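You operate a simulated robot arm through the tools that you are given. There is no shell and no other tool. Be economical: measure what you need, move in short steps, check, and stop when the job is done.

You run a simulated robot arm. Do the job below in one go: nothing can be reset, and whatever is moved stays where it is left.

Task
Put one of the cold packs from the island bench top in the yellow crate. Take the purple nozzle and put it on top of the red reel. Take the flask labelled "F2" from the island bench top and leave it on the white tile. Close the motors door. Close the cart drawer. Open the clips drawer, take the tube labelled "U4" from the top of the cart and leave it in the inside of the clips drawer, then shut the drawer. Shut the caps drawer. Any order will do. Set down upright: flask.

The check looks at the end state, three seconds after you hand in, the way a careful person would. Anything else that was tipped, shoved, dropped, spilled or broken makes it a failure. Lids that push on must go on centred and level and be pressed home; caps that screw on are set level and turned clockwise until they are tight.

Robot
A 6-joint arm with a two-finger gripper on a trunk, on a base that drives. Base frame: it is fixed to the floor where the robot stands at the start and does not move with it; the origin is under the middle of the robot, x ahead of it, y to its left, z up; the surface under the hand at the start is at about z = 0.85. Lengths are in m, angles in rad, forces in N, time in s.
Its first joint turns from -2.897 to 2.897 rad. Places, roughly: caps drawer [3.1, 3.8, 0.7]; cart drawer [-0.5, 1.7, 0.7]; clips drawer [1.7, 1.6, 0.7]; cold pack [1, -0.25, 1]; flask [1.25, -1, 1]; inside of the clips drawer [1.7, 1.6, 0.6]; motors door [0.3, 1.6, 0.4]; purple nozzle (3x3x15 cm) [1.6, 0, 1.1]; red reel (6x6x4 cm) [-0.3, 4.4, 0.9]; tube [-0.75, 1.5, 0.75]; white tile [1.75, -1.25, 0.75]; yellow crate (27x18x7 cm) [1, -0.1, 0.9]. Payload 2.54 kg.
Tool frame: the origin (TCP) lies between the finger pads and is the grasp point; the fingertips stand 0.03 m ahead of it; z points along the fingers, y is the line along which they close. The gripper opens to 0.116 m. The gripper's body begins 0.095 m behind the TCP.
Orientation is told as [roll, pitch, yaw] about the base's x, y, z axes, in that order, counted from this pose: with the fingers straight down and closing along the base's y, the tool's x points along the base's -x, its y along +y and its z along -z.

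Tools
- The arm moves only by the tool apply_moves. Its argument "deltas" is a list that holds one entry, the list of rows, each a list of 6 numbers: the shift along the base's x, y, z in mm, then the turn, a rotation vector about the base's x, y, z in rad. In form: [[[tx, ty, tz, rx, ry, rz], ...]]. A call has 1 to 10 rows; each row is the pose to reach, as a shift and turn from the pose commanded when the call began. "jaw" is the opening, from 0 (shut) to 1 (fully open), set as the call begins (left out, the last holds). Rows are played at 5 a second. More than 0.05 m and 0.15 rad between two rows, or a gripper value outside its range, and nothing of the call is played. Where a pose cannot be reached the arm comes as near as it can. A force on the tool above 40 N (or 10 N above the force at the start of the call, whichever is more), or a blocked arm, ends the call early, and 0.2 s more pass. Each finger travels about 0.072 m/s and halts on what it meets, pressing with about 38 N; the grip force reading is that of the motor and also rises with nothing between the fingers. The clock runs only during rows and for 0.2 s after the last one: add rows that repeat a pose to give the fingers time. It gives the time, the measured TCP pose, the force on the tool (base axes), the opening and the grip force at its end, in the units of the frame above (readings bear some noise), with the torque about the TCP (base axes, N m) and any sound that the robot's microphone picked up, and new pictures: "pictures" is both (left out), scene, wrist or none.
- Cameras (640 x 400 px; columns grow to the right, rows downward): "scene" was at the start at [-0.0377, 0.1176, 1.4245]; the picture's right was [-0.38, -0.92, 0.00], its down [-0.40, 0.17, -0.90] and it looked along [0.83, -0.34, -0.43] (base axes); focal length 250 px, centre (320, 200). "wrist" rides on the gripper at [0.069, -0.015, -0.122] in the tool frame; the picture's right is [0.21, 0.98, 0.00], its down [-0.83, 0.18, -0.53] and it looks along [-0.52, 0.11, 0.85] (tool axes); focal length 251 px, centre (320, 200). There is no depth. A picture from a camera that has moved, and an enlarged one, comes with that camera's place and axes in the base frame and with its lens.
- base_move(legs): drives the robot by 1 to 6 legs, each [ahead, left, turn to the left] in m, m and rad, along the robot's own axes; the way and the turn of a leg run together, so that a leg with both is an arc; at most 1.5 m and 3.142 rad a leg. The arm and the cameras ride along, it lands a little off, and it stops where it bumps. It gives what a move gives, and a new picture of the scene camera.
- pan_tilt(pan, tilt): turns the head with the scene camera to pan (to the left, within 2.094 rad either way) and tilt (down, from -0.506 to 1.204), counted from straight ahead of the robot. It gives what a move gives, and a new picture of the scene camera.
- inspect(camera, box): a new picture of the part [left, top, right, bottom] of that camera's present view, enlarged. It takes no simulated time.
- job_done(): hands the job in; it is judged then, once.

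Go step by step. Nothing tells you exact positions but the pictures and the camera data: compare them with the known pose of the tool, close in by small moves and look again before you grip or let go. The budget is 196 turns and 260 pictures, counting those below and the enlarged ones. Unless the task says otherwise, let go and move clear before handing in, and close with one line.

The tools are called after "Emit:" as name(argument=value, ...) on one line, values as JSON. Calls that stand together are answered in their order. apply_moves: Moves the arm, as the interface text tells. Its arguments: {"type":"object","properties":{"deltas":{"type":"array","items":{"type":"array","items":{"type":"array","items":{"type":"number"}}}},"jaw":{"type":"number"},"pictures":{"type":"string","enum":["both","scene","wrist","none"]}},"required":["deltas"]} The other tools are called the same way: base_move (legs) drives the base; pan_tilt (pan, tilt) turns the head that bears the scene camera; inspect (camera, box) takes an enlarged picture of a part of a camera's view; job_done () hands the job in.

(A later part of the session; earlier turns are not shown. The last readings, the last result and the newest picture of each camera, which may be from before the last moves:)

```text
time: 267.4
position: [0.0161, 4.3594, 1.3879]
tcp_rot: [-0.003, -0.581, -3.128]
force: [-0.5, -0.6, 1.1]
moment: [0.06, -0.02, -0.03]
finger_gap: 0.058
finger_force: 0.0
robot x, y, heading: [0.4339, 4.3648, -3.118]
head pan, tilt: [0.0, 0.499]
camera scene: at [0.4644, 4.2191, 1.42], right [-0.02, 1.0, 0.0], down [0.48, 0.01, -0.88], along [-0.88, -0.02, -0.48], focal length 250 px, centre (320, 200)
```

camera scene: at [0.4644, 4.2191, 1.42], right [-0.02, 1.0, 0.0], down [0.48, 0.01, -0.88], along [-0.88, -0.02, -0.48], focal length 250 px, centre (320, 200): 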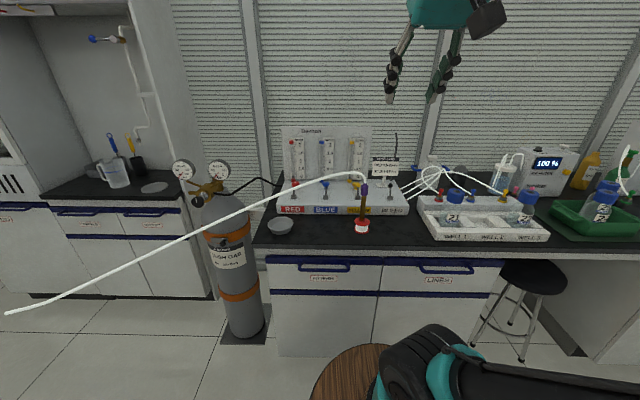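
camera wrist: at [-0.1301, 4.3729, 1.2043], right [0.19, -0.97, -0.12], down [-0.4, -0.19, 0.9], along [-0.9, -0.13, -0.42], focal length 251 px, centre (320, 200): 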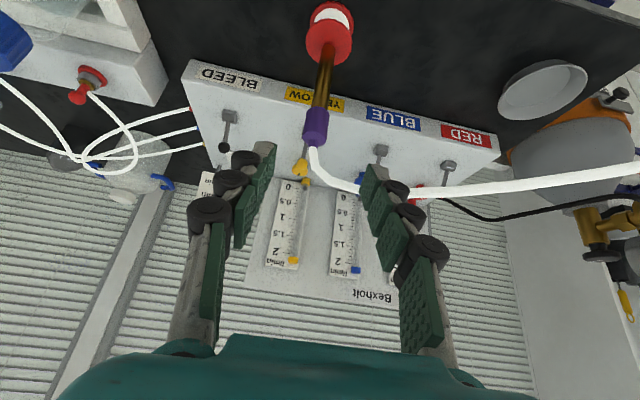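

Emit:
base_move(legs=[[0.05, 0.6, 0], [0, 0, 1.55], [1.3, -0.31, 0]])

Emit:
base_move(legs=[[1.4, 0, 0]])

```text
time: 277.0
position: [0.3109, 3.008, 1.388]
tcp_rot: [-0.002, -0.582, -1.562]
force: [0.7, -0.3, -0.2]
moment: [0.01, -0.01, -0.02]
finger_gap: 0.0581
finger_force: 0.1
robot x, y, heading: [0.3086, 3.4269, -1.559]
head pan, tilt: [0.0, 0.499]
stopped in leg 3: the robot was blocked; the commanded pose is now the measured one
camera scene: at [0.4549, 3.4616, 1.42], right [-1.0, -0.01, 0.0], down [-0.01, 0.48, -0.88], along [0.01, -0.88, -0.48], focal length 250 px, centre (320, 200)
```

scene: 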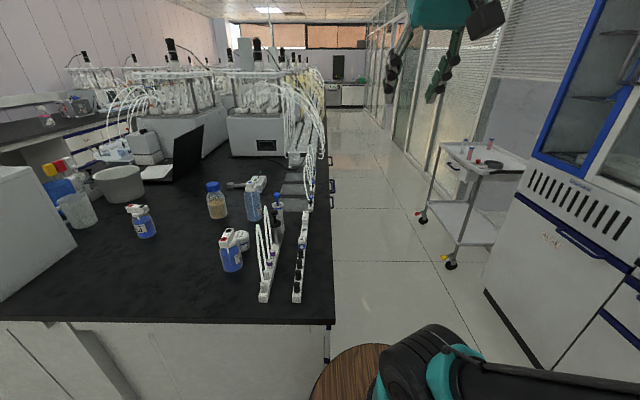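

```text
time: 277.7
position: [0.3119, 3.0082, 1.388]
tcp_rot: [-0.001, -0.582, -1.564]
force: [0.0, 0.1, 0.3]
moment: [0.0, 0.01, -0.01]
finger_gap: 0.058
finger_force: 0.1
robot x, y, heading: [0.3101, 3.4264, -1.552]
head pan, tilt: [0.0, 0.499]
stopped in leg 1: the robot was blocked; the commanded pose is now the measured one
camera scene: at [0.4548, 3.4616, 1.42], right [-1.0, -0.01, 0.0], down [-0.01, 0.48, -0.88], along [0.01, -0.88, -0.48], focal length 250 px, centre (320, 200)
```

scene: 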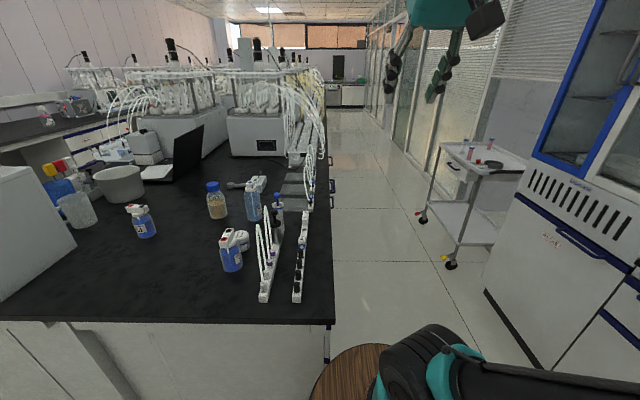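

I touched the island corner. I'll back up, shift west and proceed south.

Emit:
base_move(legs=[[-0.12, 0, 0], [0, -0.27, 0], [1.3, 0, 0]])

Emit:
base_move(legs=[[1.25, 0, 0]])

```text
time: 286.6
position: [0.0283, 1.8206, 1.387]
tcp_rot: [0.0, -0.581, -1.596]
force: [0.2, 0.5, -0.1]
moment: [0.01, -0.01, -0.01]
finger_gap: 0.0578
finger_force: 0.1
robot x, y, heading: [0.0388, 2.2426, -1.589]
head pan, tilt: [0.0, 0.499]
camera scene: at [0.1867, 2.2699, 1.42], right [-1.0, 0.02, 0.0], down [0.01, 0.48, -0.88], along [-0.01, -0.88, -0.48], focal length 250 px, centre (320, 200)
```

scene: 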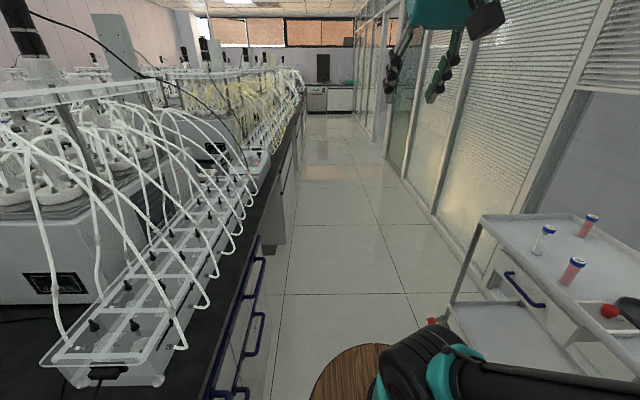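

```text
time: 292.9
position: [0.0137, 0.5699, 1.3882]
tcp_rot: [-0.002, -0.582, -1.59]
force: [-0.4, -0.1, 0.2]
moment: [0.01, -0.02, -0.01]
finger_gap: 0.0579
finger_force: 0.0
robot x, y, heading: [0.0181, 0.9898, -1.583]
head pan, tilt: [0.0, 0.499]
camera scene: at [0.1691, 1.0209, 1.42], right [-1.0, 0.01, 0.0], down [0.01, 0.48, -0.88], along [-0.01, -0.88, -0.48], focal length 250 px, centre (320, 200)
```

scene: 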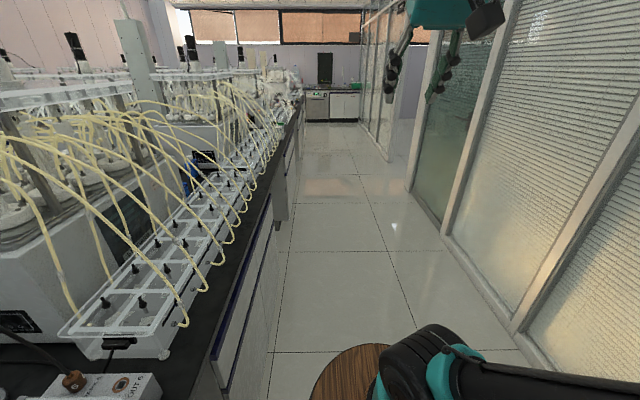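

Emit:
base_move(legs=[[0, 0, -2.3]])

Emit:
pan_tilt(pan=0.1, tilt=0.6)

Emit:
inspect(camera="wrist", box=[0, 0, 640, 400])

```text
time: 298.8
position: [-0.2809, 1.2832, 1.3878]
tcp_rot: [-0.001, -0.582, 2.372]
force: [0.7, -0.5, -1.0]
moment: [-0.04, 0.02, -0.03]
finger_gap: 0.0583
finger_force: 0.1
robot x, y, heading: [0.0267, 0.9886, 2.379]
head pan, tilt: [0.0, 0.499]
camera scene: at [-0.0636, 0.8652, 1.42], right [0.69, 0.72, 0.0], down [0.35, -0.33, -0.88], along [-0.64, 0.61, -0.48], focal length 250 px, centre (320, 200)
```

scene: 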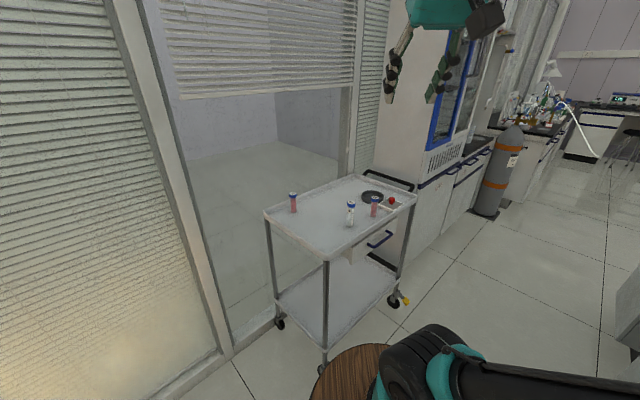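

```text
time: 299.4
position: [-0.2803, 1.2828, 1.3871]
tcp_rot: [-0.003, -0.581, 2.372]
force: [1.1, 1.1, -0.4]
moment: [-0.02, -0.04, -0.02]
finger_gap: 0.0581
finger_force: 0.0
robot x, y, heading: [0.0207, 0.9899, 2.381]
head pan, tilt: [0.099, 0.6]
camera scene: at [-0.0674, 0.8567, 1.4109], right [0.61, 0.79, 0.0], down [0.45, -0.35, -0.83], along [-0.65, 0.51, -0.56], focal length 250 px, centre (320, 200)
```

scene: 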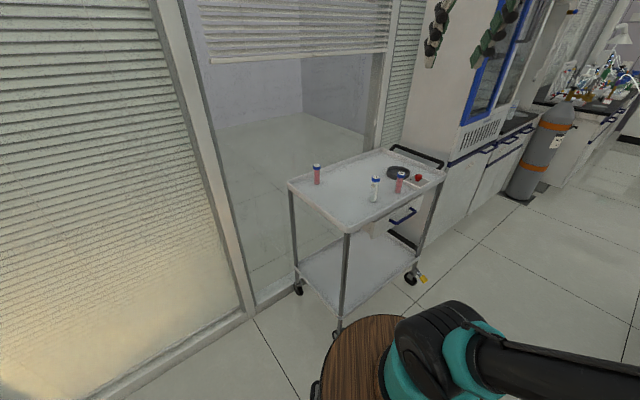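

```text
1.00 times, centred on (320, 200) of wrist (not enlarged: the box is as wide or as high as the picture)
camera zoom: at [-0.181, 1.2063, 1.4526], right [-0.55, -0.83, -0.12], down [-0.41, 0.15, 0.9], along [-0.73, 0.54, -0.42], focal length 251 px, centre (320, 200)
```

zoom: 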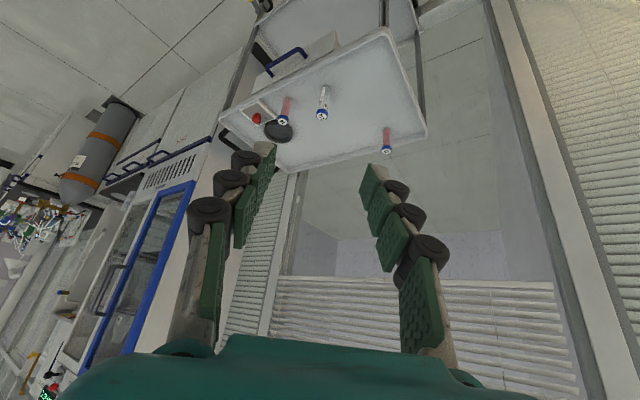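

Emit:
inspect(camera="scene", box=[340, 150, 440, 230])

Emit:
inspect(camera="wrist", box=[240, 60, 400, 160])

```text
5.00 times, centred on (390, 190) of scene
camera zoom: at [-0.0674, 0.8567, 1.4109], right [0.61, 0.79, 0.0], down [0.45, -0.35, -0.83], along [-0.65, 0.51, -0.56], focal length 1250 px, centre (-30, 250)
```

zoom: 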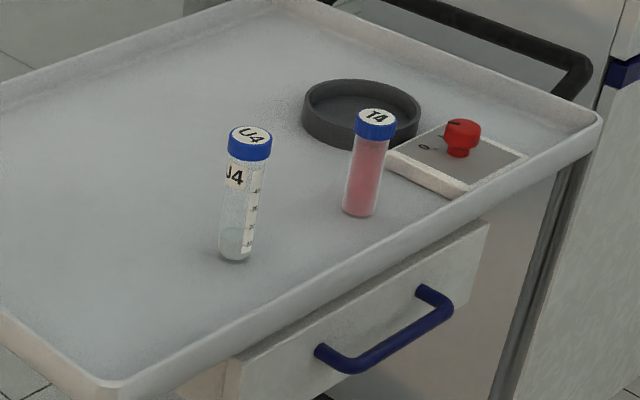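

```text
4.00 times, centred on (320, 110) of wrist
camera zoom: at [-0.181, 1.2063, 1.4526], right [-0.55, -0.83, -0.12], down [-0.41, 0.15, 0.9], along [-0.73, 0.54, -0.42], focal length 1006 px, centre (320, 560)
```

zoom: 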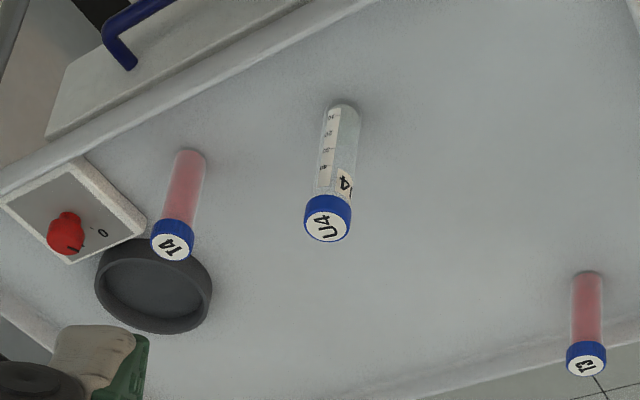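

Better estimate: U4 stands at about (-0.59, 1.538), z 0.845–0.945. I'll approach low with the tool tilted to about 63° so I can lay it down later.

Emit:
apply_moves(deltas=[[[-18, 14, -40, 0.07, 0.072, 0], [-36, 28, -80, 0.14, 0.144, 0], [-54, 42, -120, 0.21, 0.216, 0], [-72, 56, -160, 0.28, 0.288, 0], [-90, 70, -200, 0.348, 0.359, 0], [-108, 84, -240, 0.348, 0.359, 0], [-126, 98, -280, 0.348, 0.359, 0], [-144, 112, -320, 0.348, 0.359, 0], [-162, 126, -360, 0.348, 0.359, 0], [-180, 140, -395, 0.348, 0.359, 0]]], jaw=0.6, pictures="wrist")

```text
time: 301.6
position: [-0.462, 1.4243, 0.9932]
tcp_rot: [-0.001, -1.082, 2.372]
force: [-0.7, -1.5, 0.6]
moment: [0.04, 0.03, 0.01]
finger_gap: 0.0696
finger_force: 0.0
out of reach, approached as far as the arm can: row 4, 5
robot x, y, heading: [0.0195, 0.9903, 2.381]
head pan, tilt: [0.099, 0.6]
camera wrist: at [-0.3505, 1.3371, 0.9909], right [-0.61, -0.77, -0.19], down [-0.07, -0.19, 0.98], along [-0.79, 0.61, 0.06], focal length 251 px, centre (320, 200)
```

wrist: 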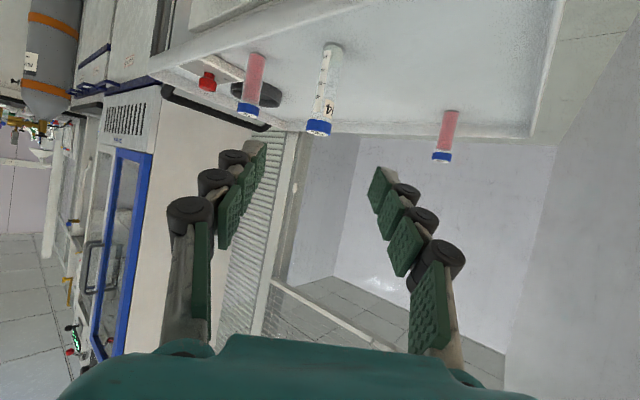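

Improved fix: U4 at (-0.626, 1.573), table z about 0.80, cap top about 0.91. I'll move in along the tool axis.

Emit:
apply_moves(deltas=[[[-26, 26, -25, 0, 0, 0], [-52, 50, -48, 0, 0, 0], [-78, 72, -70, 0, 0, 0], [-104, 94, -92, 0, 0, 0], [-126, 112, -110, 0, 0, 0], [-126, 112, -110, 0, 0, 0]]], pictures="wrist")

```text
time: 303.1
position: [-0.5868, 1.5339, 0.8822]
tcp_rot: [-0.001, -1.08, 2.374]
force: [0.5, 0.0, 0.2]
moment: [0.03, 0.01, -0.03]
finger_gap: 0.0695
finger_force: 0.0
robot x, y, heading: [0.0199, 0.9912, 2.378]
head pan, tilt: [0.099, 0.6]
camera wrist: at [-0.4757, 1.4471, 0.8799], right [-0.61, -0.77, -0.19], down [-0.07, -0.19, 0.98], along [-0.79, 0.61, 0.06], focal length 251 px, centre (320, 200)
```

wrist: 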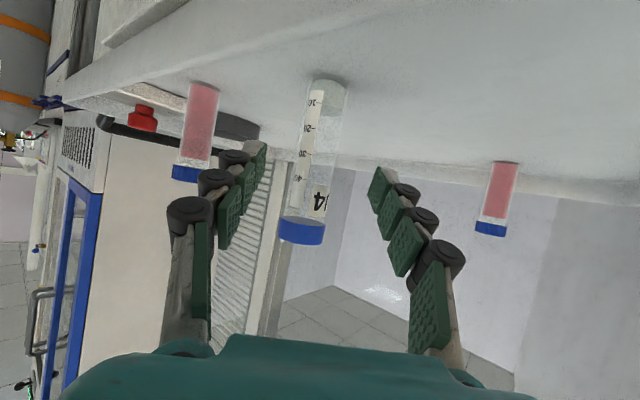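

Aligned; I'll advance the last 85 mm and close.

Emit:
apply_moves(deltas=[[[-18, 18, -13, 0, 0, 0], [-36, 35, -26, 0, 0, 0], [-54, 53, -38, 0, 0, 0], [-54, 53, -38, 0, 0, 0]]], pictures="wrist")

Emit:
apply_moves(deltas=[[[0, 0, 0, 0, 0, 0], [0, 0, 0, 0, 0, 0], [0, 0, 0, 0, 0, 0], [0, 0, 0, 0, 0, 0]]], jaw=0.1, pictures="wrist")

```text
time: 303.9
position: [-0.6329, 1.584, 0.8468]
tcp_rot: [-0.01, -1.078, 2.378]
force: [10.0, -0.2, -3.0]
moment: [0.24, 0.2, 1.01]
finger_gap: 0.0697
finger_force: 0.1
robot x, y, heading: [0.0207, 0.9906, 2.376]
head pan, tilt: [0.099, 0.6]
stopped in row 4: the force on the tool passed its limit at 70 N (the readings are from after the stop); the commanded pose is now the measured one
camera wrist: at [-0.5225, 1.4965, 0.8449], right [-0.61, -0.77, -0.19], down [-0.07, -0.19, 0.98], along [-0.79, 0.61, 0.06], focal length 251 px, centre (320, 200)
```

wrist: 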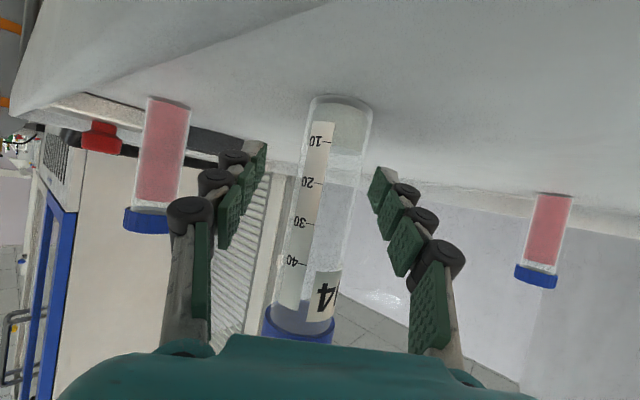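

```text
time: 304.9
position: [-0.6329, 1.5835, 0.8473]
tcp_rot: [-0.009, -1.078, 2.376]
force: [23.1, 0.1, -7.0]
moment: [0.65, 0.47, 2.16]
finger_gap: 0.0259
finger_force: 37.6
robot x, y, heading: [0.021, 0.9915, 2.377]
head pan, tilt: [0.099, 0.6]
camera wrist: at [-0.5226, 1.4965, 0.845], right [-0.61, -0.77, -0.19], down [-0.07, -0.19, 0.98], along [-0.79, 0.61, 0.06], focal length 251 px, centre (320, 200)
```

wrist: 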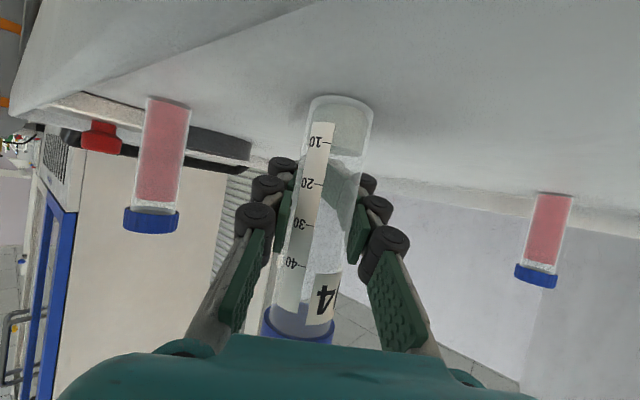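

U4 is gripped (26 mm), but the hand leans on the cart's rim. I'll lift up and slightly away.

Emit:
apply_moves(deltas=[[[4, 0, 8, 0, 0, 0], [8, -2, 20, 0, 0, 0], [12, -4, 45, 0, 0, 0], [20, -15, 80, 0, 0, 0], [35, -30, 115, 0, 0, 0], [50, -45, 150, 0, 0, 0], [50, -45, 150, 0, 0, 0]]], pictures="both")

```text
time: 306.5
position: [-0.5829, 1.5402, 0.9939]
tcp_rot: [-0.01, -1.077, 2.377]
force: [0.5, 0.9, 0.0]
moment: [0.03, 0.08, 0.04]
finger_gap: 0.0257
finger_force: 38.0
robot x, y, heading: [0.0218, 0.9882, 2.38]
head pan, tilt: [0.099, 0.6]
camera scene: at [-0.0674, 0.8567, 1.4109], right [0.61, 0.79, 0.0], down [0.45, -0.35, -0.83], along [-0.65, 0.51, -0.56], focal length 250 px, centre (320, 200)
camera wrist: at [-0.4727, 1.4528, 0.9918], right [-0.61, -0.77, -0.19], down [-0.07, -0.19, 0.98], along [-0.79, 0.61, 0.06], focal length 251 px, centre (320, 200)
```

scene: 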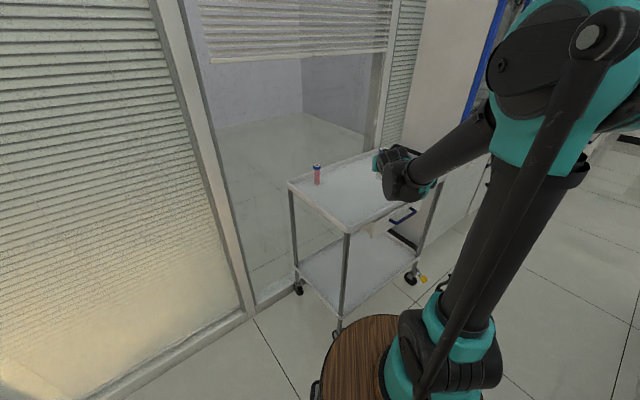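
wrist: 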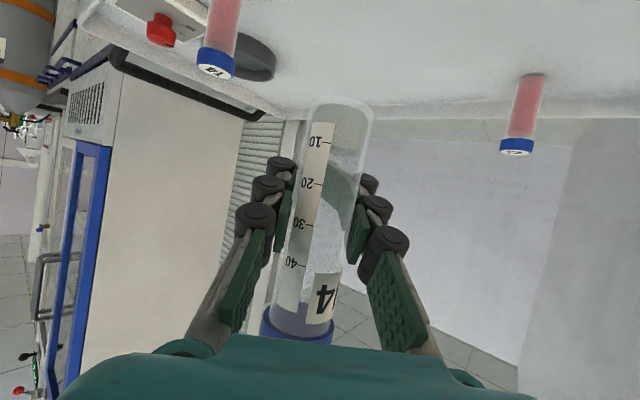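

I have U4 and the other tubes are still standing. I'll retract and stow with the tool turned more upright.

Emit:
apply_moves(deltas=[[[15, -12, 40, 0, 0, 0], [35, -30, 75, 0, 0, 0], [60, -50, 108, 0, 0, 0], [85, -72, 140, -0.09, -0.095, 0], [110, -92, 172, -0.18, -0.19, 0], [135, -114, 204, -0.27, -0.285, 0], [160, -135, 236, -0.36, -0.38, 0], [185, -156, 268, -0.45, -0.47, 0], [210, -177, 300, -0.557, -0.574, 0], [235, -198, 330, -0.557, -0.574, 0]]], pictures="none")

Emit:
apply_moves(deltas=[[[25, -20, 25, 0, 0, 0], [50, -40, 50, 0, 0, 0], [70, -58, 60, 0, 0, 0]]], pictures="both")

```text
time: 308.7
position: [-0.3515, 1.34, 1.3263]
tcp_rot: [-0.004, -0.276, 2.375]
force: [-0.5, 0.5, -0.2]
moment: [-0.03, 0.03, 0.0]
finger_gap: 0.0257
finger_force: 38.0
robot x, y, heading: [0.0233, 0.9938, 2.383]
head pan, tilt: [0.099, 0.6]
```

```text
time: 309.5
position: [-0.2795, 1.2833, 1.3844]
tcp_rot: [-0.004, -0.278, 2.376]
force: [0.2, 0.1, -0.5]
moment: [0.01, -0.03, 0.01]
finger_gap: 0.0255
finger_force: 37.9
robot x, y, heading: [0.0223, 0.9921, 2.379]
head pan, tilt: [0.099, 0.6]
camera scene: at [-0.0676, 0.8568, 1.4109], right [0.61, 0.79, 0.0], down [0.45, -0.35, -0.82], along [-0.65, 0.51, -0.57], focal length 250 px, centre (320, 200)
camera wrist: at [-0.1984, 1.2239, 1.4842], right [-0.53, -0.85, -0.06], down [-0.59, 0.32, 0.74], along [-0.61, 0.43, -0.67], focal length 251 px, centre (320, 200)
```

scene: 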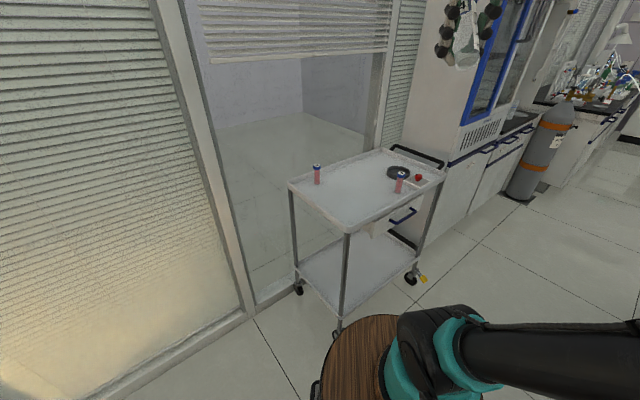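
wrist: 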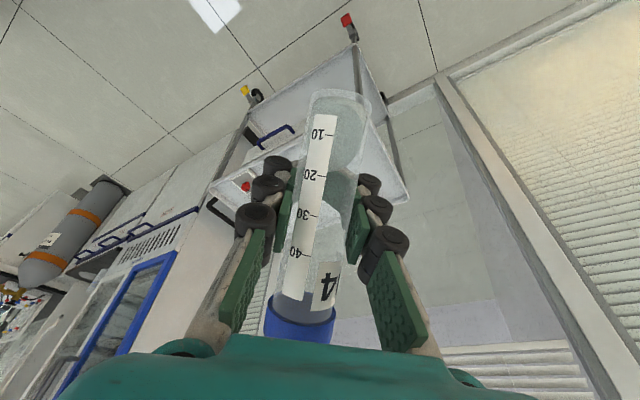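

Now I'll drive around the north end to the clips drawer, approaching it from its north side this time.

Emit:
base_move(legs=[[0, 0, -0.81], [1.4, 0, 0], [1.35, 0, 0]])

Emit:
base_move(legs=[[0, -0.4, 0], [0, 0, -1.57], [1.1, 0, 0]])

```text
time: 323.9
position: [-0.1948, 3.9991, 1.3848]
tcp_rot: [-0.005, -0.277, 1.679]
force: [0.4, -0.3, 0.3]
moment: [-0.02, -0.01, -0.01]
finger_gap: 0.0254
finger_force: 38.0
robot x, y, heading: [-0.1486, 3.5815, 1.685]
head pan, tilt: [0.099, 0.6]
stopped in leg 3: the robot was blocked; the commanded pose is now the measured one
camera scene: at [-0.3064, 3.5337, 1.4109], right [0.98, 0.21, 0.0], down [0.12, -0.55, -0.83], along [-0.17, 0.81, -0.56], focal length 250 px, centre (320, 200)
```

scene: 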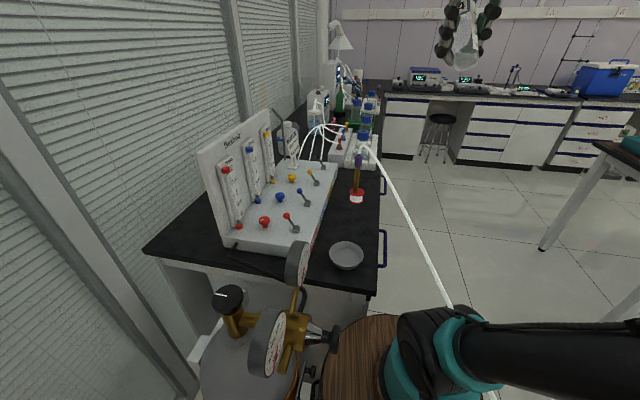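

```text
time: 335.2
position: [1.7214, 3.838, 1.3845]
tcp_rot: [-0.003, -0.278, 0.137]
force: [1.3, 0.2, -0.1]
moment: [0.0, -0.02, -0.02]
finger_gap: 0.0253
finger_force: 37.5
robot x, y, heading: [1.307, 3.7818, 0.147]
head pan, tilt: [0.099, 0.6]
camera scene: at [1.2474, 3.9361, 1.4109], right [0.24, -0.97, 0.0], down [-0.55, -0.14, -0.83], along [0.8, 0.2, -0.56], focal length 250 px, centre (320, 200)
```

scene: 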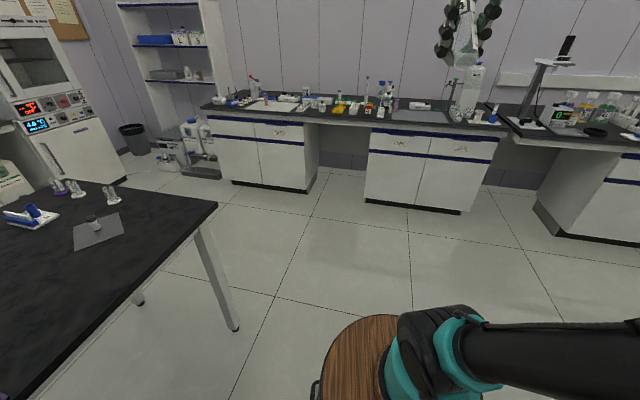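

I brushed the gas cylinder; I'll check it from here as I go. Continuing east.

Emit:
base_move(legs=[[0, 0, -0.147], [1.3, -0.05, 0], [0, 0, -1.571]])

Emit:
pan_tilt(pan=-1.55, tilt=0.3)

Emit:
inspect(camera="scene", box=[260, 120, 420, 230])

```text
time: 346.3
position: [2.6662, 3.3327, 1.3843]
tcp_rot: [-0.004, -0.279, -1.525]
force: [-0.2, 0.0, -0.2]
moment: [0.0, -0.02, -0.02]
finger_gap: 0.0255
finger_force: 38.3
robot x, y, heading: [2.6442, 3.7542, -1.521]
head pan, tilt: [0.099, 0.6]
camera scene: at [2.8017, 3.7946, 1.4109], right [-0.99, -0.15, 0.0], down [-0.08, 0.56, -0.83], along [0.12, -0.82, -0.56], focal length 250 px, centre (320, 200)
```

scene: 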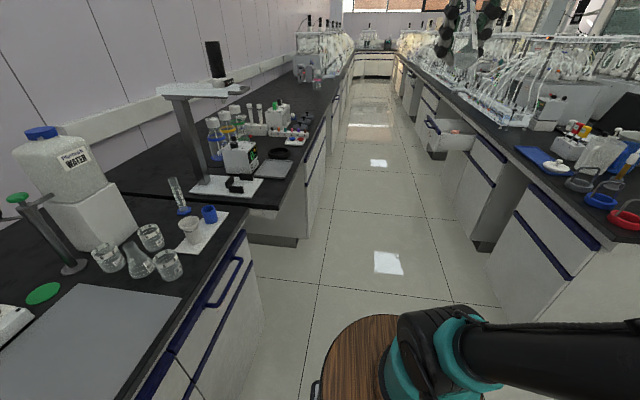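

```text
time: 348.0
position: [2.6663, 3.33, 1.3839]
tcp_rot: [-0.002, -0.277, -1.523]
force: [0.4, 0.4, -0.1]
moment: [0.03, 0.0, -0.02]
finger_gap: 0.0253
finger_force: 38.0
robot x, y, heading: [2.6459, 3.7539, -1.522]
head pan, tilt: [-1.55, 0.3]
camera scene: at [2.6953, 3.8752, 1.4384], right [-0.07, 1.0, 0.0], down [0.3, 0.02, -0.96], along [-0.95, -0.07, -0.3], focal length 250 px, centre (320, 200)
```

scene: 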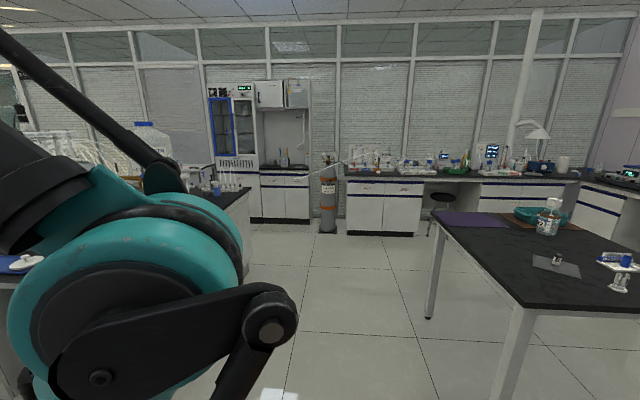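

```text
3.64 times, centred on (340, 175) of scene
camera zoom: at [2.6953, 3.8752, 1.4384], right [-0.07, 1.0, 0.0], down [0.3, 0.02, -0.96], along [-0.95, -0.07, -0.3], focal length 909 px, centre (247, 291)
```

zoom: 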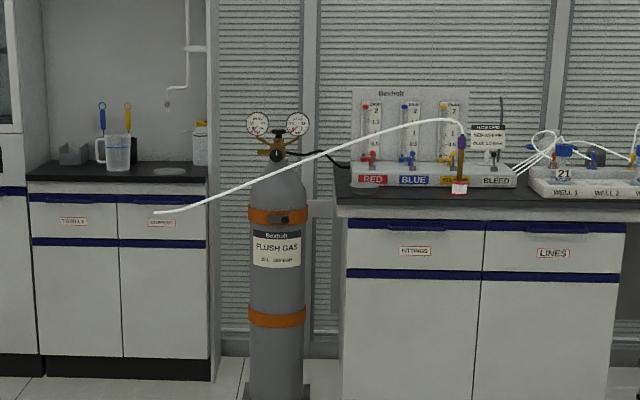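

The cylinder and nozzle are both fine. On to the clips drawer.

Emit:
base_move(legs=[[0, 0, -0.05], [1.45, -0.1, 0], [0, 0, -0.8]])

Emit:
pan_tilt(pan=-0.05, tilt=0.75)

```text
time: 357.7
position: [2.219, 2.0313, 1.3846]
tcp_rot: [-0.002, -0.275, -2.404]
force: [-0.1, 0.3, -0.1]
moment: [0.0, -0.01, 0.02]
finger_gap: 0.0253
finger_force: 38.2
robot x, y, heading: [2.528, 2.315, -2.396]
head pan, tilt: [-1.55, 0.3]
camera scene: at [2.6538, 2.3544, 1.4384], right [0.72, 0.69, 0.0], down [0.2, -0.21, -0.96], along [-0.66, 0.69, -0.3], focal length 250 px, centre (320, 200)
```

scene: 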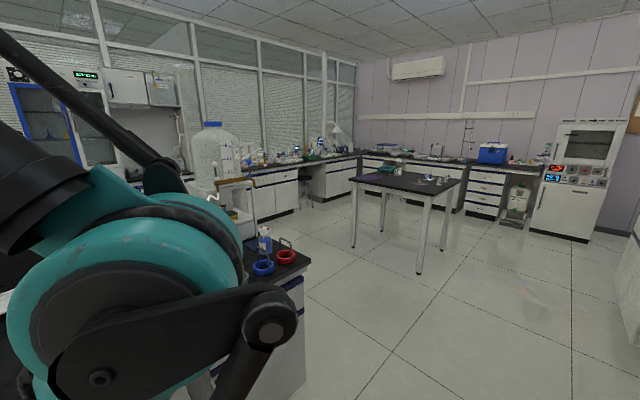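

```text
time: 359.3
position: [2.2187, 2.0318, 1.3835]
tcp_rot: [-0.003, -0.277, -2.405]
force: [0.4, 0.3, -0.3]
moment: [-0.01, -0.02, 0.01]
finger_gap: 0.0251
finger_force: 38.3
robot x, y, heading: [2.5296, 2.3138, -2.4]
head pan, tilt: [-0.051, 0.75]
camera scene: at [2.6545, 2.2341, 1.398], right [-0.64, 0.77, 0.0], down [0.53, 0.43, -0.73], along [-0.56, -0.47, -0.68], focal length 250 px, centre (320, 200)
```

scene: 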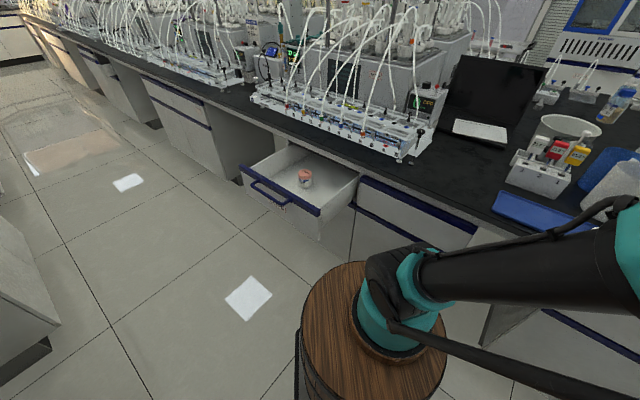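

The drawer is open with the jar near (2.04, 1.62). I'll lay the tube in the free corner near (2.10, 1.74), rotating the tool so the tube is horizontal.

Emit:
apply_moves(deltas=[[[-10, -25, -30, 0.075, -0.083, 0], [-20, -50, -60, 0.15, -0.166, 0], [-32, -78, -92, 0.225, -0.249, 0], [-44, -106, -124, 0.3, -0.332, 0], [-56, -134, -156, 0.375, -0.415, 0], [-68, -162, -188, 0.457, -0.504, 0], [-80, -195, -220, 0.457, -0.504, 0], [-92, -225, -252, 0.457, -0.504, 0], [-105, -258, -284, 0.457, -0.504, 0], [-119, -290, -316, 0.457, -0.504, 0]]], pictures="both")

```text
time: 361.5
position: [2.1008, 1.7392, 1.0677]
tcp_rot: [-0.002, 0.403, -2.406]
force: [0.5, 0.1, 1.3]
moment: [-0.09, 0.05, -0.01]
finger_gap: 0.0253
finger_force: 38.1
robot x, y, heading: [2.5324, 2.3123, -2.395]
head pan, tilt: [-0.051, 0.75]
camera scene: at [2.6548, 2.2345, 1.398], right [-0.64, 0.77, 0.0], down [0.52, 0.44, -0.73], along [-0.56, -0.47, -0.68], focal length 250 px, centre (320, 200)
camera wrist: at [2.1015, 1.7611, 1.2078], right [0.8, -0.59, 0.08], down [-0.59, -0.79, 0.17], along [-0.03, -0.18, -0.98], focal length 251 px, centre (320, 200)
```

scene: 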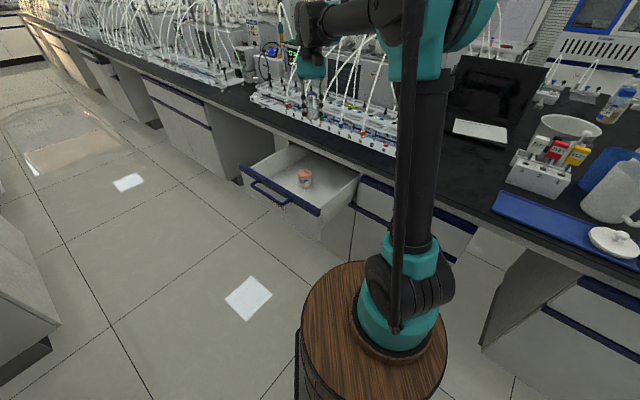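
wrist: 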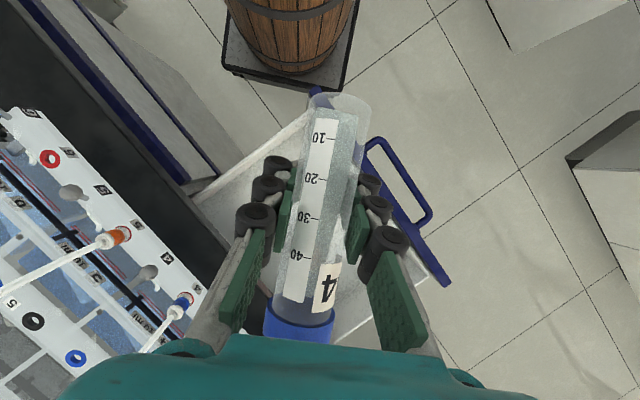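

Emit:
apply_moves(deltas=[[[-6, -3, -42, 0, 0, 0], [-12, -7, -84, 0, 0, 0], [-18, -10, -126, 0, 0, 0], [-24, -14, -168, 0, 0, 0], [-25, -14, -210, 0, 0, 0], [-25, -14, -250, 0, 0, 0], [-25, -14, -285, 0, 0, 0], [-25, -14, -315, 0, 0, 0], [-25, -14, -335, 0, 0, 0]]], pictures="both")

```text
time: 363.5
position: [2.0725, 1.7268, 0.7333]
tcp_rot: [-0.003, 0.403, -2.405]
force: [-0.3, 0.8, 0.0]
moment: [-0.02, 0.02, -0.03]
finger_gap: 0.0253
finger_force: 37.9
robot x, y, heading: [2.5312, 2.3144, -2.398]
head pan, tilt: [-0.051, 0.75]
camera scene: at [2.6546, 2.234, 1.398], right [-0.64, 0.77, 0.0], down [0.52, 0.44, -0.73], along [-0.56, -0.47, -0.68], focal length 250 px, centre (320, 200)
camera wrist: at [2.0742, 1.7483, 0.8726], right [0.8, -0.59, 0.08], down [-0.59, -0.79, 0.17], along [-0.03, -0.18, -0.98], focal length 251 px, centre (320, 200)
```

scene: 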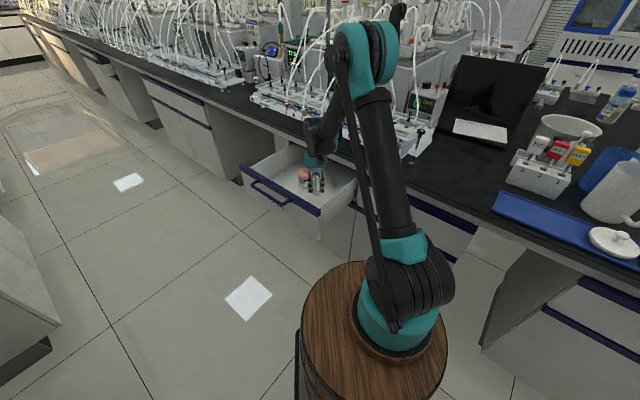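
wrist: 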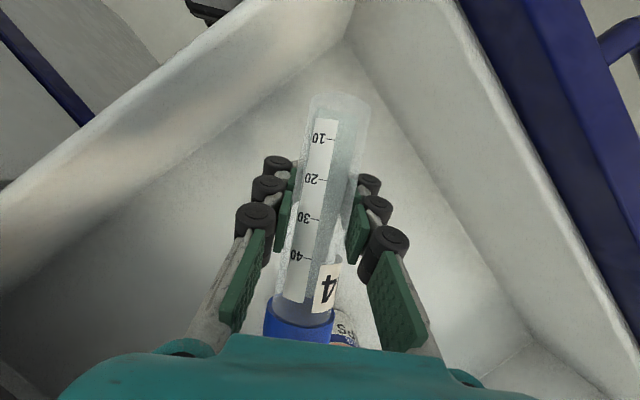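

The tube is inside the drawer, clear of the jar. I'll lower gently to the floor.

Emit:
apply_moves(deltas=[[[4, 3, -8, 0, 0, 0], [8, 6, -16, 0, 0, 0], [8, 6, -22, 0, 0, 0], [8, 6, -27, 0, 0, 0], [8, 6, -27, 0, 0, 0]]], pictures="wrist")

```text
time: 364.7
position: [2.0837, 1.7335, 0.7063]
tcp_rot: [-0.002, 0.403, -2.403]
force: [-1.2, 0.4, -0.4]
moment: [0.0, 0.02, 0.0]
finger_gap: 0.0256
finger_force: 37.6
robot x, y, heading: [2.5322, 2.3135, -2.397]
head pan, tilt: [-0.051, 0.75]
camera wrist: at [2.0842, 1.7549, 0.8476], right [0.8, -0.59, 0.08], down [-0.59, -0.79, 0.17], along [-0.03, -0.18, -0.98], focal length 251 px, centre (320, 200)
```

wrist: 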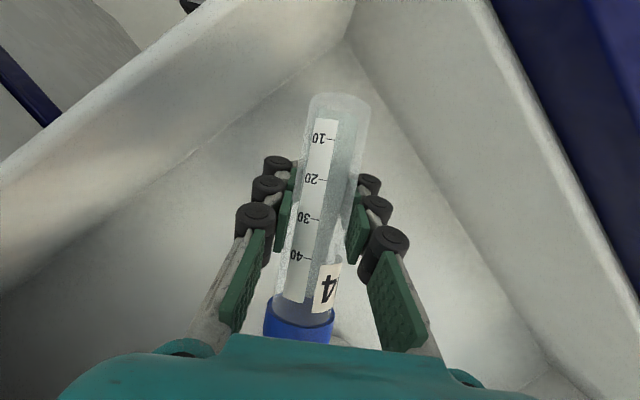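

The drawer floor looks to be near z 0.615. I'll lower further.

Emit:
apply_moves(deltas=[[[0, 0, -14, 0, 0, 0], [0, 0, -28, 0, 0, 0], [0, 0, -40, 0, 0, 0], [0, 0, -48, 0, 0, 0], [0, 0, -54, 0, 0, 0], [0, 0, -58, 0, 0, 0], [0, 0, -58, 0, 0, 0]]], pictures="wrist")

```text
time: 366.0
position: [2.0835, 1.7335, 0.6555]
tcp_rot: [-0.004, 0.406, -2.403]
force: [0.7, 1.1, 22.4]
moment: [-0.01, 0.0, -0.03]
finger_gap: 0.0257
finger_force: 38.2
robot x, y, heading: [2.5327, 2.3141, -2.399]
head pan, tilt: [-0.051, 0.75]
stopped in row 6: the force on the tool passed its limit at 54 N (the readings are from after the stop); the commanded pose is now the measured one
camera wrist: at [2.0844, 1.7551, 0.795], right [0.8, -0.59, 0.08], down [-0.59, -0.79, 0.16], along [-0.03, -0.18, -0.98], focal length 251 px, centre (320, 200)
```

wrist: 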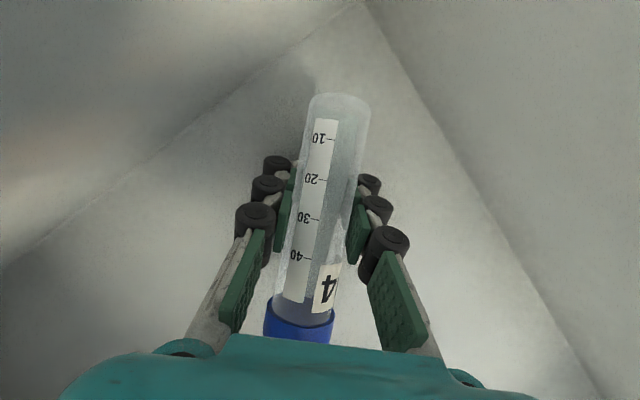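

The fingertips touch the floor. I'll open and lift out.

Emit:
apply_moves(deltas=[[[0, 0, 1, 0, 0, 0], [0, 0, 1, 0, 0, 0], [0, 0, 1, 0, 0, 0], [0, 0, 1, 0, 0, 0]]], jaw=0.48, pictures="wrist")

Emit:
apply_moves(deltas=[[[0, 0, 15, 0, 0, 0], [0, 0, 40, 0, 0, 0], [0, 0, 80, 0, 0, 0], [0, 0, 125, 0, 0, 0], [0, 0, 170, 0, 0, 0], [0, 0, 215, 0, 0, 0], [0, 0, 260, 0, 0, 0]]], pictures="wrist")

```text
time: 367.0
position: [2.0814, 1.7332, 0.6547]
tcp_rot: [-0.002, 0.405, -2.402]
force: [0.5, -5.3, 17.7]
moment: [-0.16, -0.02, 0.03]
finger_gap: 0.0553
finger_force: 10.8
robot x, y, heading: [2.5293, 2.314, -2.398]
head pan, tilt: [-0.051, 0.75]
camera wrist: at [2.0837, 1.7549, 0.7955], right [0.8, -0.59, 0.08], down [-0.59, -0.79, 0.17], along [-0.03, -0.18, -0.98], focal length 251 px, centre (320, 200)
```

wrist: 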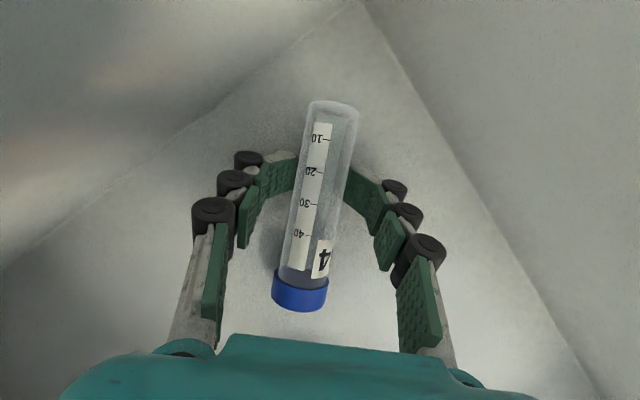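

```text
time: 368.6
position: [2.0841, 1.7333, 0.915]
tcp_rot: [-0.005, 0.404, -2.401]
force: [-0.2, -0.8, 1.0]
moment: [0.03, -0.01, -0.01]
finger_gap: 0.0556
finger_force: 0.0
robot x, y, heading: [2.5301, 2.313, -2.398]
head pan, tilt: [-0.051, 0.75]
camera wrist: at [2.0849, 1.754, 1.0554], right [0.8, -0.59, 0.08], down [-0.59, -0.79, 0.17], along [-0.03, -0.18, -0.98], focal length 251 px, centre (320, 200)
```

wrist: 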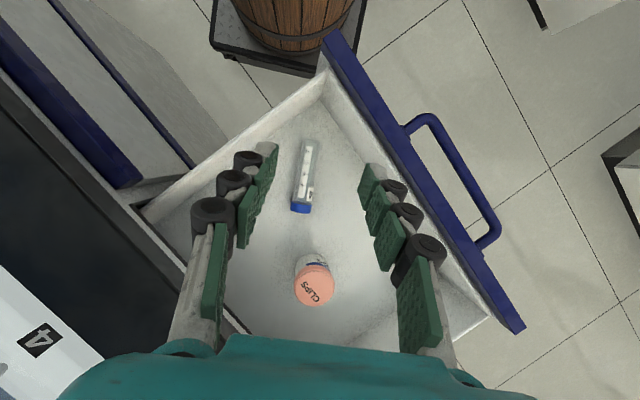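

U4 lies in the drawer, jar standing. To close it, I'll shut the fingers, straighten the tool and push the handle bar from outside.

Emit:
apply_moves(deltas=[[[20, -5, 30, -0.09, 0.099, 0], [55, -15, 50, -0.18, 0.198, 0], [95, -30, 60, -0.269, 0.296, 0], [135, -50, 60, -0.269, 0.296, 0], [175, -75, 60, -0.269, 0.296, 0], [210, -100, 60, -0.269, 0.296, 0], [225, -118, 45, -0.269, 0.296, 0], [225, -118, 10, -0.269, 0.296, 0], [225, -118, -35, -0.269, 0.296, 0]]], jaw=0, pictures="both")

```text
time: 370.6
position: [2.309, 1.6165, 0.8764]
tcp_rot: [-0.001, 0.006, -2.402]
force: [0.1, 0.2, -0.7]
moment: [-0.02, 0.02, 0.0]
finger_gap: 0.0
finger_force: 28.8
robot x, y, heading: [2.5303, 2.3156, -2.399]
head pan, tilt: [-0.051, 0.75]
camera scene: at [2.6547, 2.2341, 1.398], right [-0.64, 0.77, 0.0], down [0.52, 0.44, -0.73], along [-0.56, -0.47, -0.68], focal length 250 px, centre (320, 200)
camera wrist: at [2.3488, 1.6726, 1.0002], right [0.82, -0.58, 0.0], down [-0.49, -0.69, 0.53], along [-0.31, -0.43, -0.85], focal length 251 px, centre (320, 200)
```

scene: 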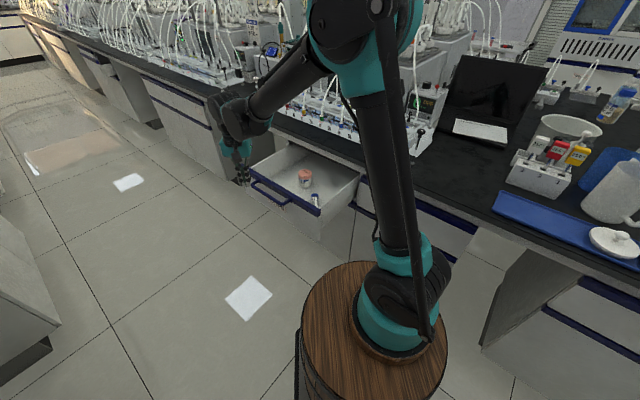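
wrist: 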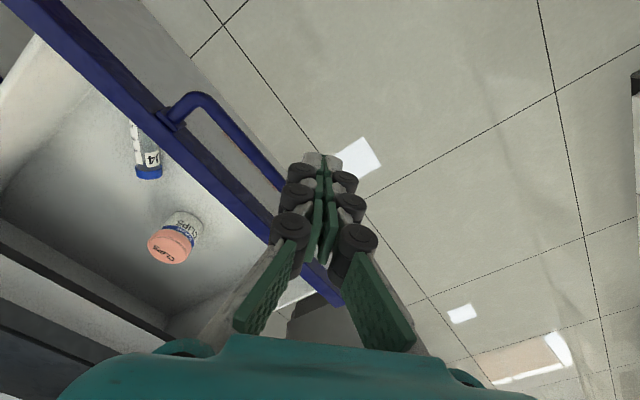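

Emit:
apply_moves(deltas=[[[0, 0, -42, 0, 0, 0], [0, 0, -84, 0, 0, 0], [0, 0, -124, 0, 0, 0], [-25, 0, -124, 0, 0, 0], [-45, 0, -124, 0, 0, 0], [-62, 0, -124, 0, 0, 0], [-80, 0, -124, 0, 0, 0], [-98, 0, -124, 0, 0, 0], [-116, 0, -124, 0, 0, 0], [-134, 0, -124, 0, 0, 0]]], pictures="wrist")

```text
time: 372.8
position: [2.1736, 1.616, 0.7545]
tcp_rot: [-0.001, 0.007, -2.403]
force: [0.3, -0.3, -0.4]
moment: [-0.01, 0.02, 0.02]
finger_gap: 0.0
finger_force: 28.3
robot x, y, heading: [2.5313, 2.3128, -2.4]
head pan, tilt: [-0.051, 0.75]
camera wrist: at [2.2143, 1.6724, 0.8789], right [0.82, -0.58, 0.0], down [-0.49, -0.69, 0.53], along [-0.31, -0.43, -0.85], focal length 251 px, centre (320, 200)
```

wrist: 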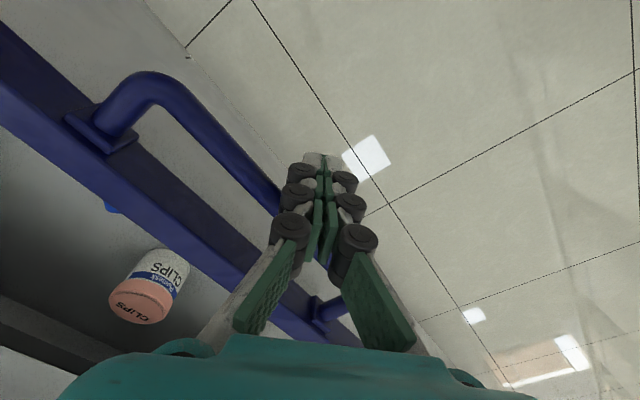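

The drawer is sliding in smoothly; I'll continue.

Emit:
apply_moves(deltas=[[[-18, 0, 0, 0, 0, 0], [-36, 0, 0, 0, 0, 0], [-54, 0, 0, 0, 0, 0], [-72, 0, 0, 0, 0, 0], [-90, 0, 0, 0, 0, 0], [-108, 0, 0, 0, 0, 0], [-125, 0, 0, 0, 0, 0], [-140, 0, 0, 0, 0, 0], [-155, 0, 0, 0, 0, 0], [-170, 0, 0, 0, 0, 0]]], pictures="wrist")

```text
time: 375.0
position: [2.0027, 1.6151, 0.7549]
tcp_rot: [-0.001, 0.004, -2.403]
force: [-0.3, 0.2, 0.0]
moment: [0.0, -0.01, 0.0]
finger_gap: 0.0001
finger_force: 27.9
robot x, y, heading: [2.5339, 2.3134, -2.396]
head pan, tilt: [-0.051, 0.75]
camera wrist: at [2.0426, 1.6715, 0.8787], right [0.82, -0.58, 0.0], down [-0.49, -0.69, 0.53], along [-0.31, -0.43, -0.85], focal length 251 px, centre (320, 200)
```

wrist: 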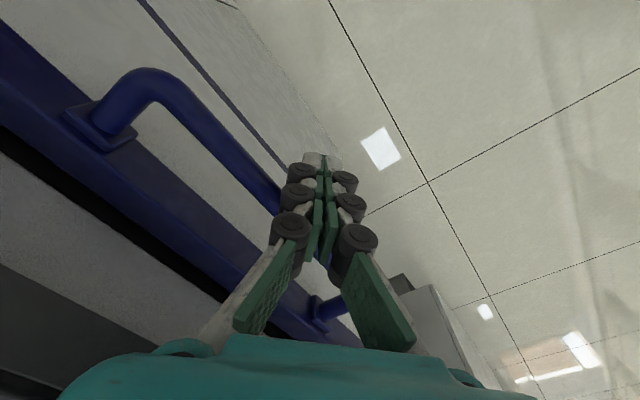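

Emit:
apply_moves(deltas=[[[-6, 0, 0, 0, 0, 0], [-12, 0, 0, 0, 0, 0], [-18, 0, 0, 0, 0, 0], [-24, 0, 0, 0, 0, 0], [-29, 0, 0, 0, 0, 0], [-34, 0, 0, 0, 0, 0], [-39, 0, 0, 0, 0, 0]]], pictures="wrist")

```text
time: 375.9
position: [1.9896, 1.6162, 0.7545]
tcp_rot: [0.001, 0.012, -2.398]
force: [7.7, 0.7, 6.3]
moment: [0.0, 0.15, -0.01]
finger_gap: 0.0
finger_force: 28.7
robot x, y, heading: [2.5303, 2.3137, -2.4]
head pan, tilt: [-0.051, 0.75]
stopped in row 4: the force on the tool passed its limit at 49 N (the readings are from after the stop); the commanded pose is now the measured one
camera wrist: at [2.0289, 1.6717, 0.8786], right [0.82, -0.57, 0.0], down [-0.49, -0.7, 0.52], along [-0.3, -0.43, -0.85], focal length 251 px, centre (320, 200)
```

wrist: 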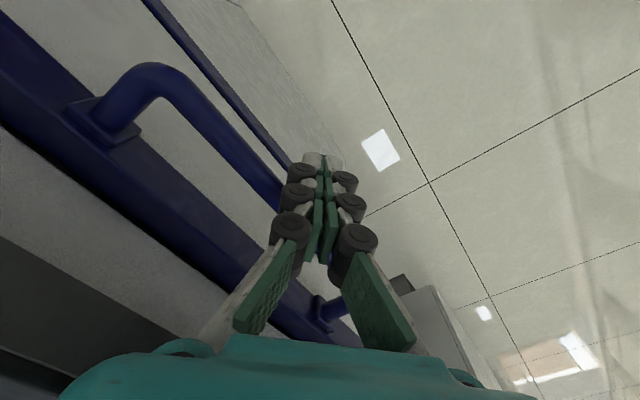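

The clips drawer is shut (49 N stop). I'll retract, stow, and head south for the flask.

Emit:
apply_moves(deltas=[[[40, 5, 0, 0, 0, 0], [80, 20, 10, 0, 0, 0], [110, 45, 35, 0, 0, 0], [130, 75, 65, 0, 0, 0], [145, 110, 95, 0, 0, 0], [160, 145, 125, 0, 0, 0], [175, 180, 155, 0, 0, 0], [190, 215, 185, 0, 0, 0], [205, 250, 215, 0, 0, 0], [215, 285, 245, 0, 0, 0]]], pictures="none")

Emit:
apply_moves(deltas=[[[5, 30, 35, 0, 0, 0], [10, 60, 70, 0, 0, 0], [15, 90, 105, 0, 0, 0], [15, 110, 150, 0, 0, 0], [15, 125, 195, 0, 0, 0], [15, 135, 240, 0, 0, 0], [15, 140, 285, 0, 0, 0], [15, 140, 330, 0, 0, 0], [15, 140, 370, 0, 0, 0]]], pictures="scene")

```text
time: 378.1
position: [2.2044, 1.8997, 1.001]
tcp_rot: [0.0, 0.013, -2.399]
force: [0.3, -0.7, 0.6]
moment: [0.04, -0.03, -0.01]
finger_gap: 0.0
finger_force: 28.6
robot x, y, heading: [2.532, 2.3111, -2.399]
head pan, tilt: [-0.051, 0.75]
```

```text
time: 380.1
position: [2.2165, 2.0393, 1.3715]
tcp_rot: [0.004, 0.012, -2.399]
force: [-0.4, 0.4, 0.3]
moment: [-0.01, 0.02, 0.0]
finger_gap: 0.0002
finger_force: 28.4
robot x, y, heading: [2.5331, 2.3161, -2.401]
head pan, tilt: [-0.051, 0.75]
camera scene: at [2.6551, 2.2343, 1.398], right [-0.64, 0.77, 0.0], down [0.52, 0.44, -0.73], along [-0.56, -0.47, -0.68], focal length 250 px, centre (320, 200)
```

scene: 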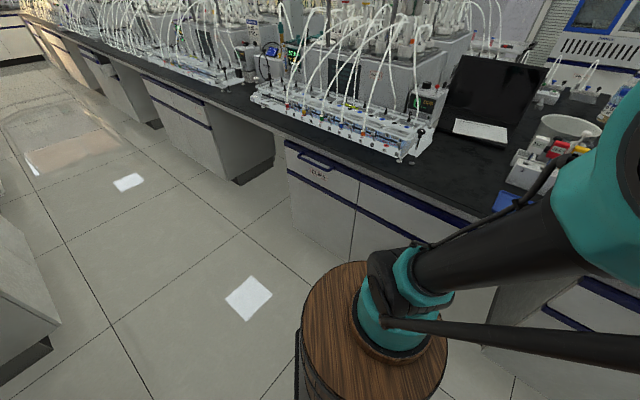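

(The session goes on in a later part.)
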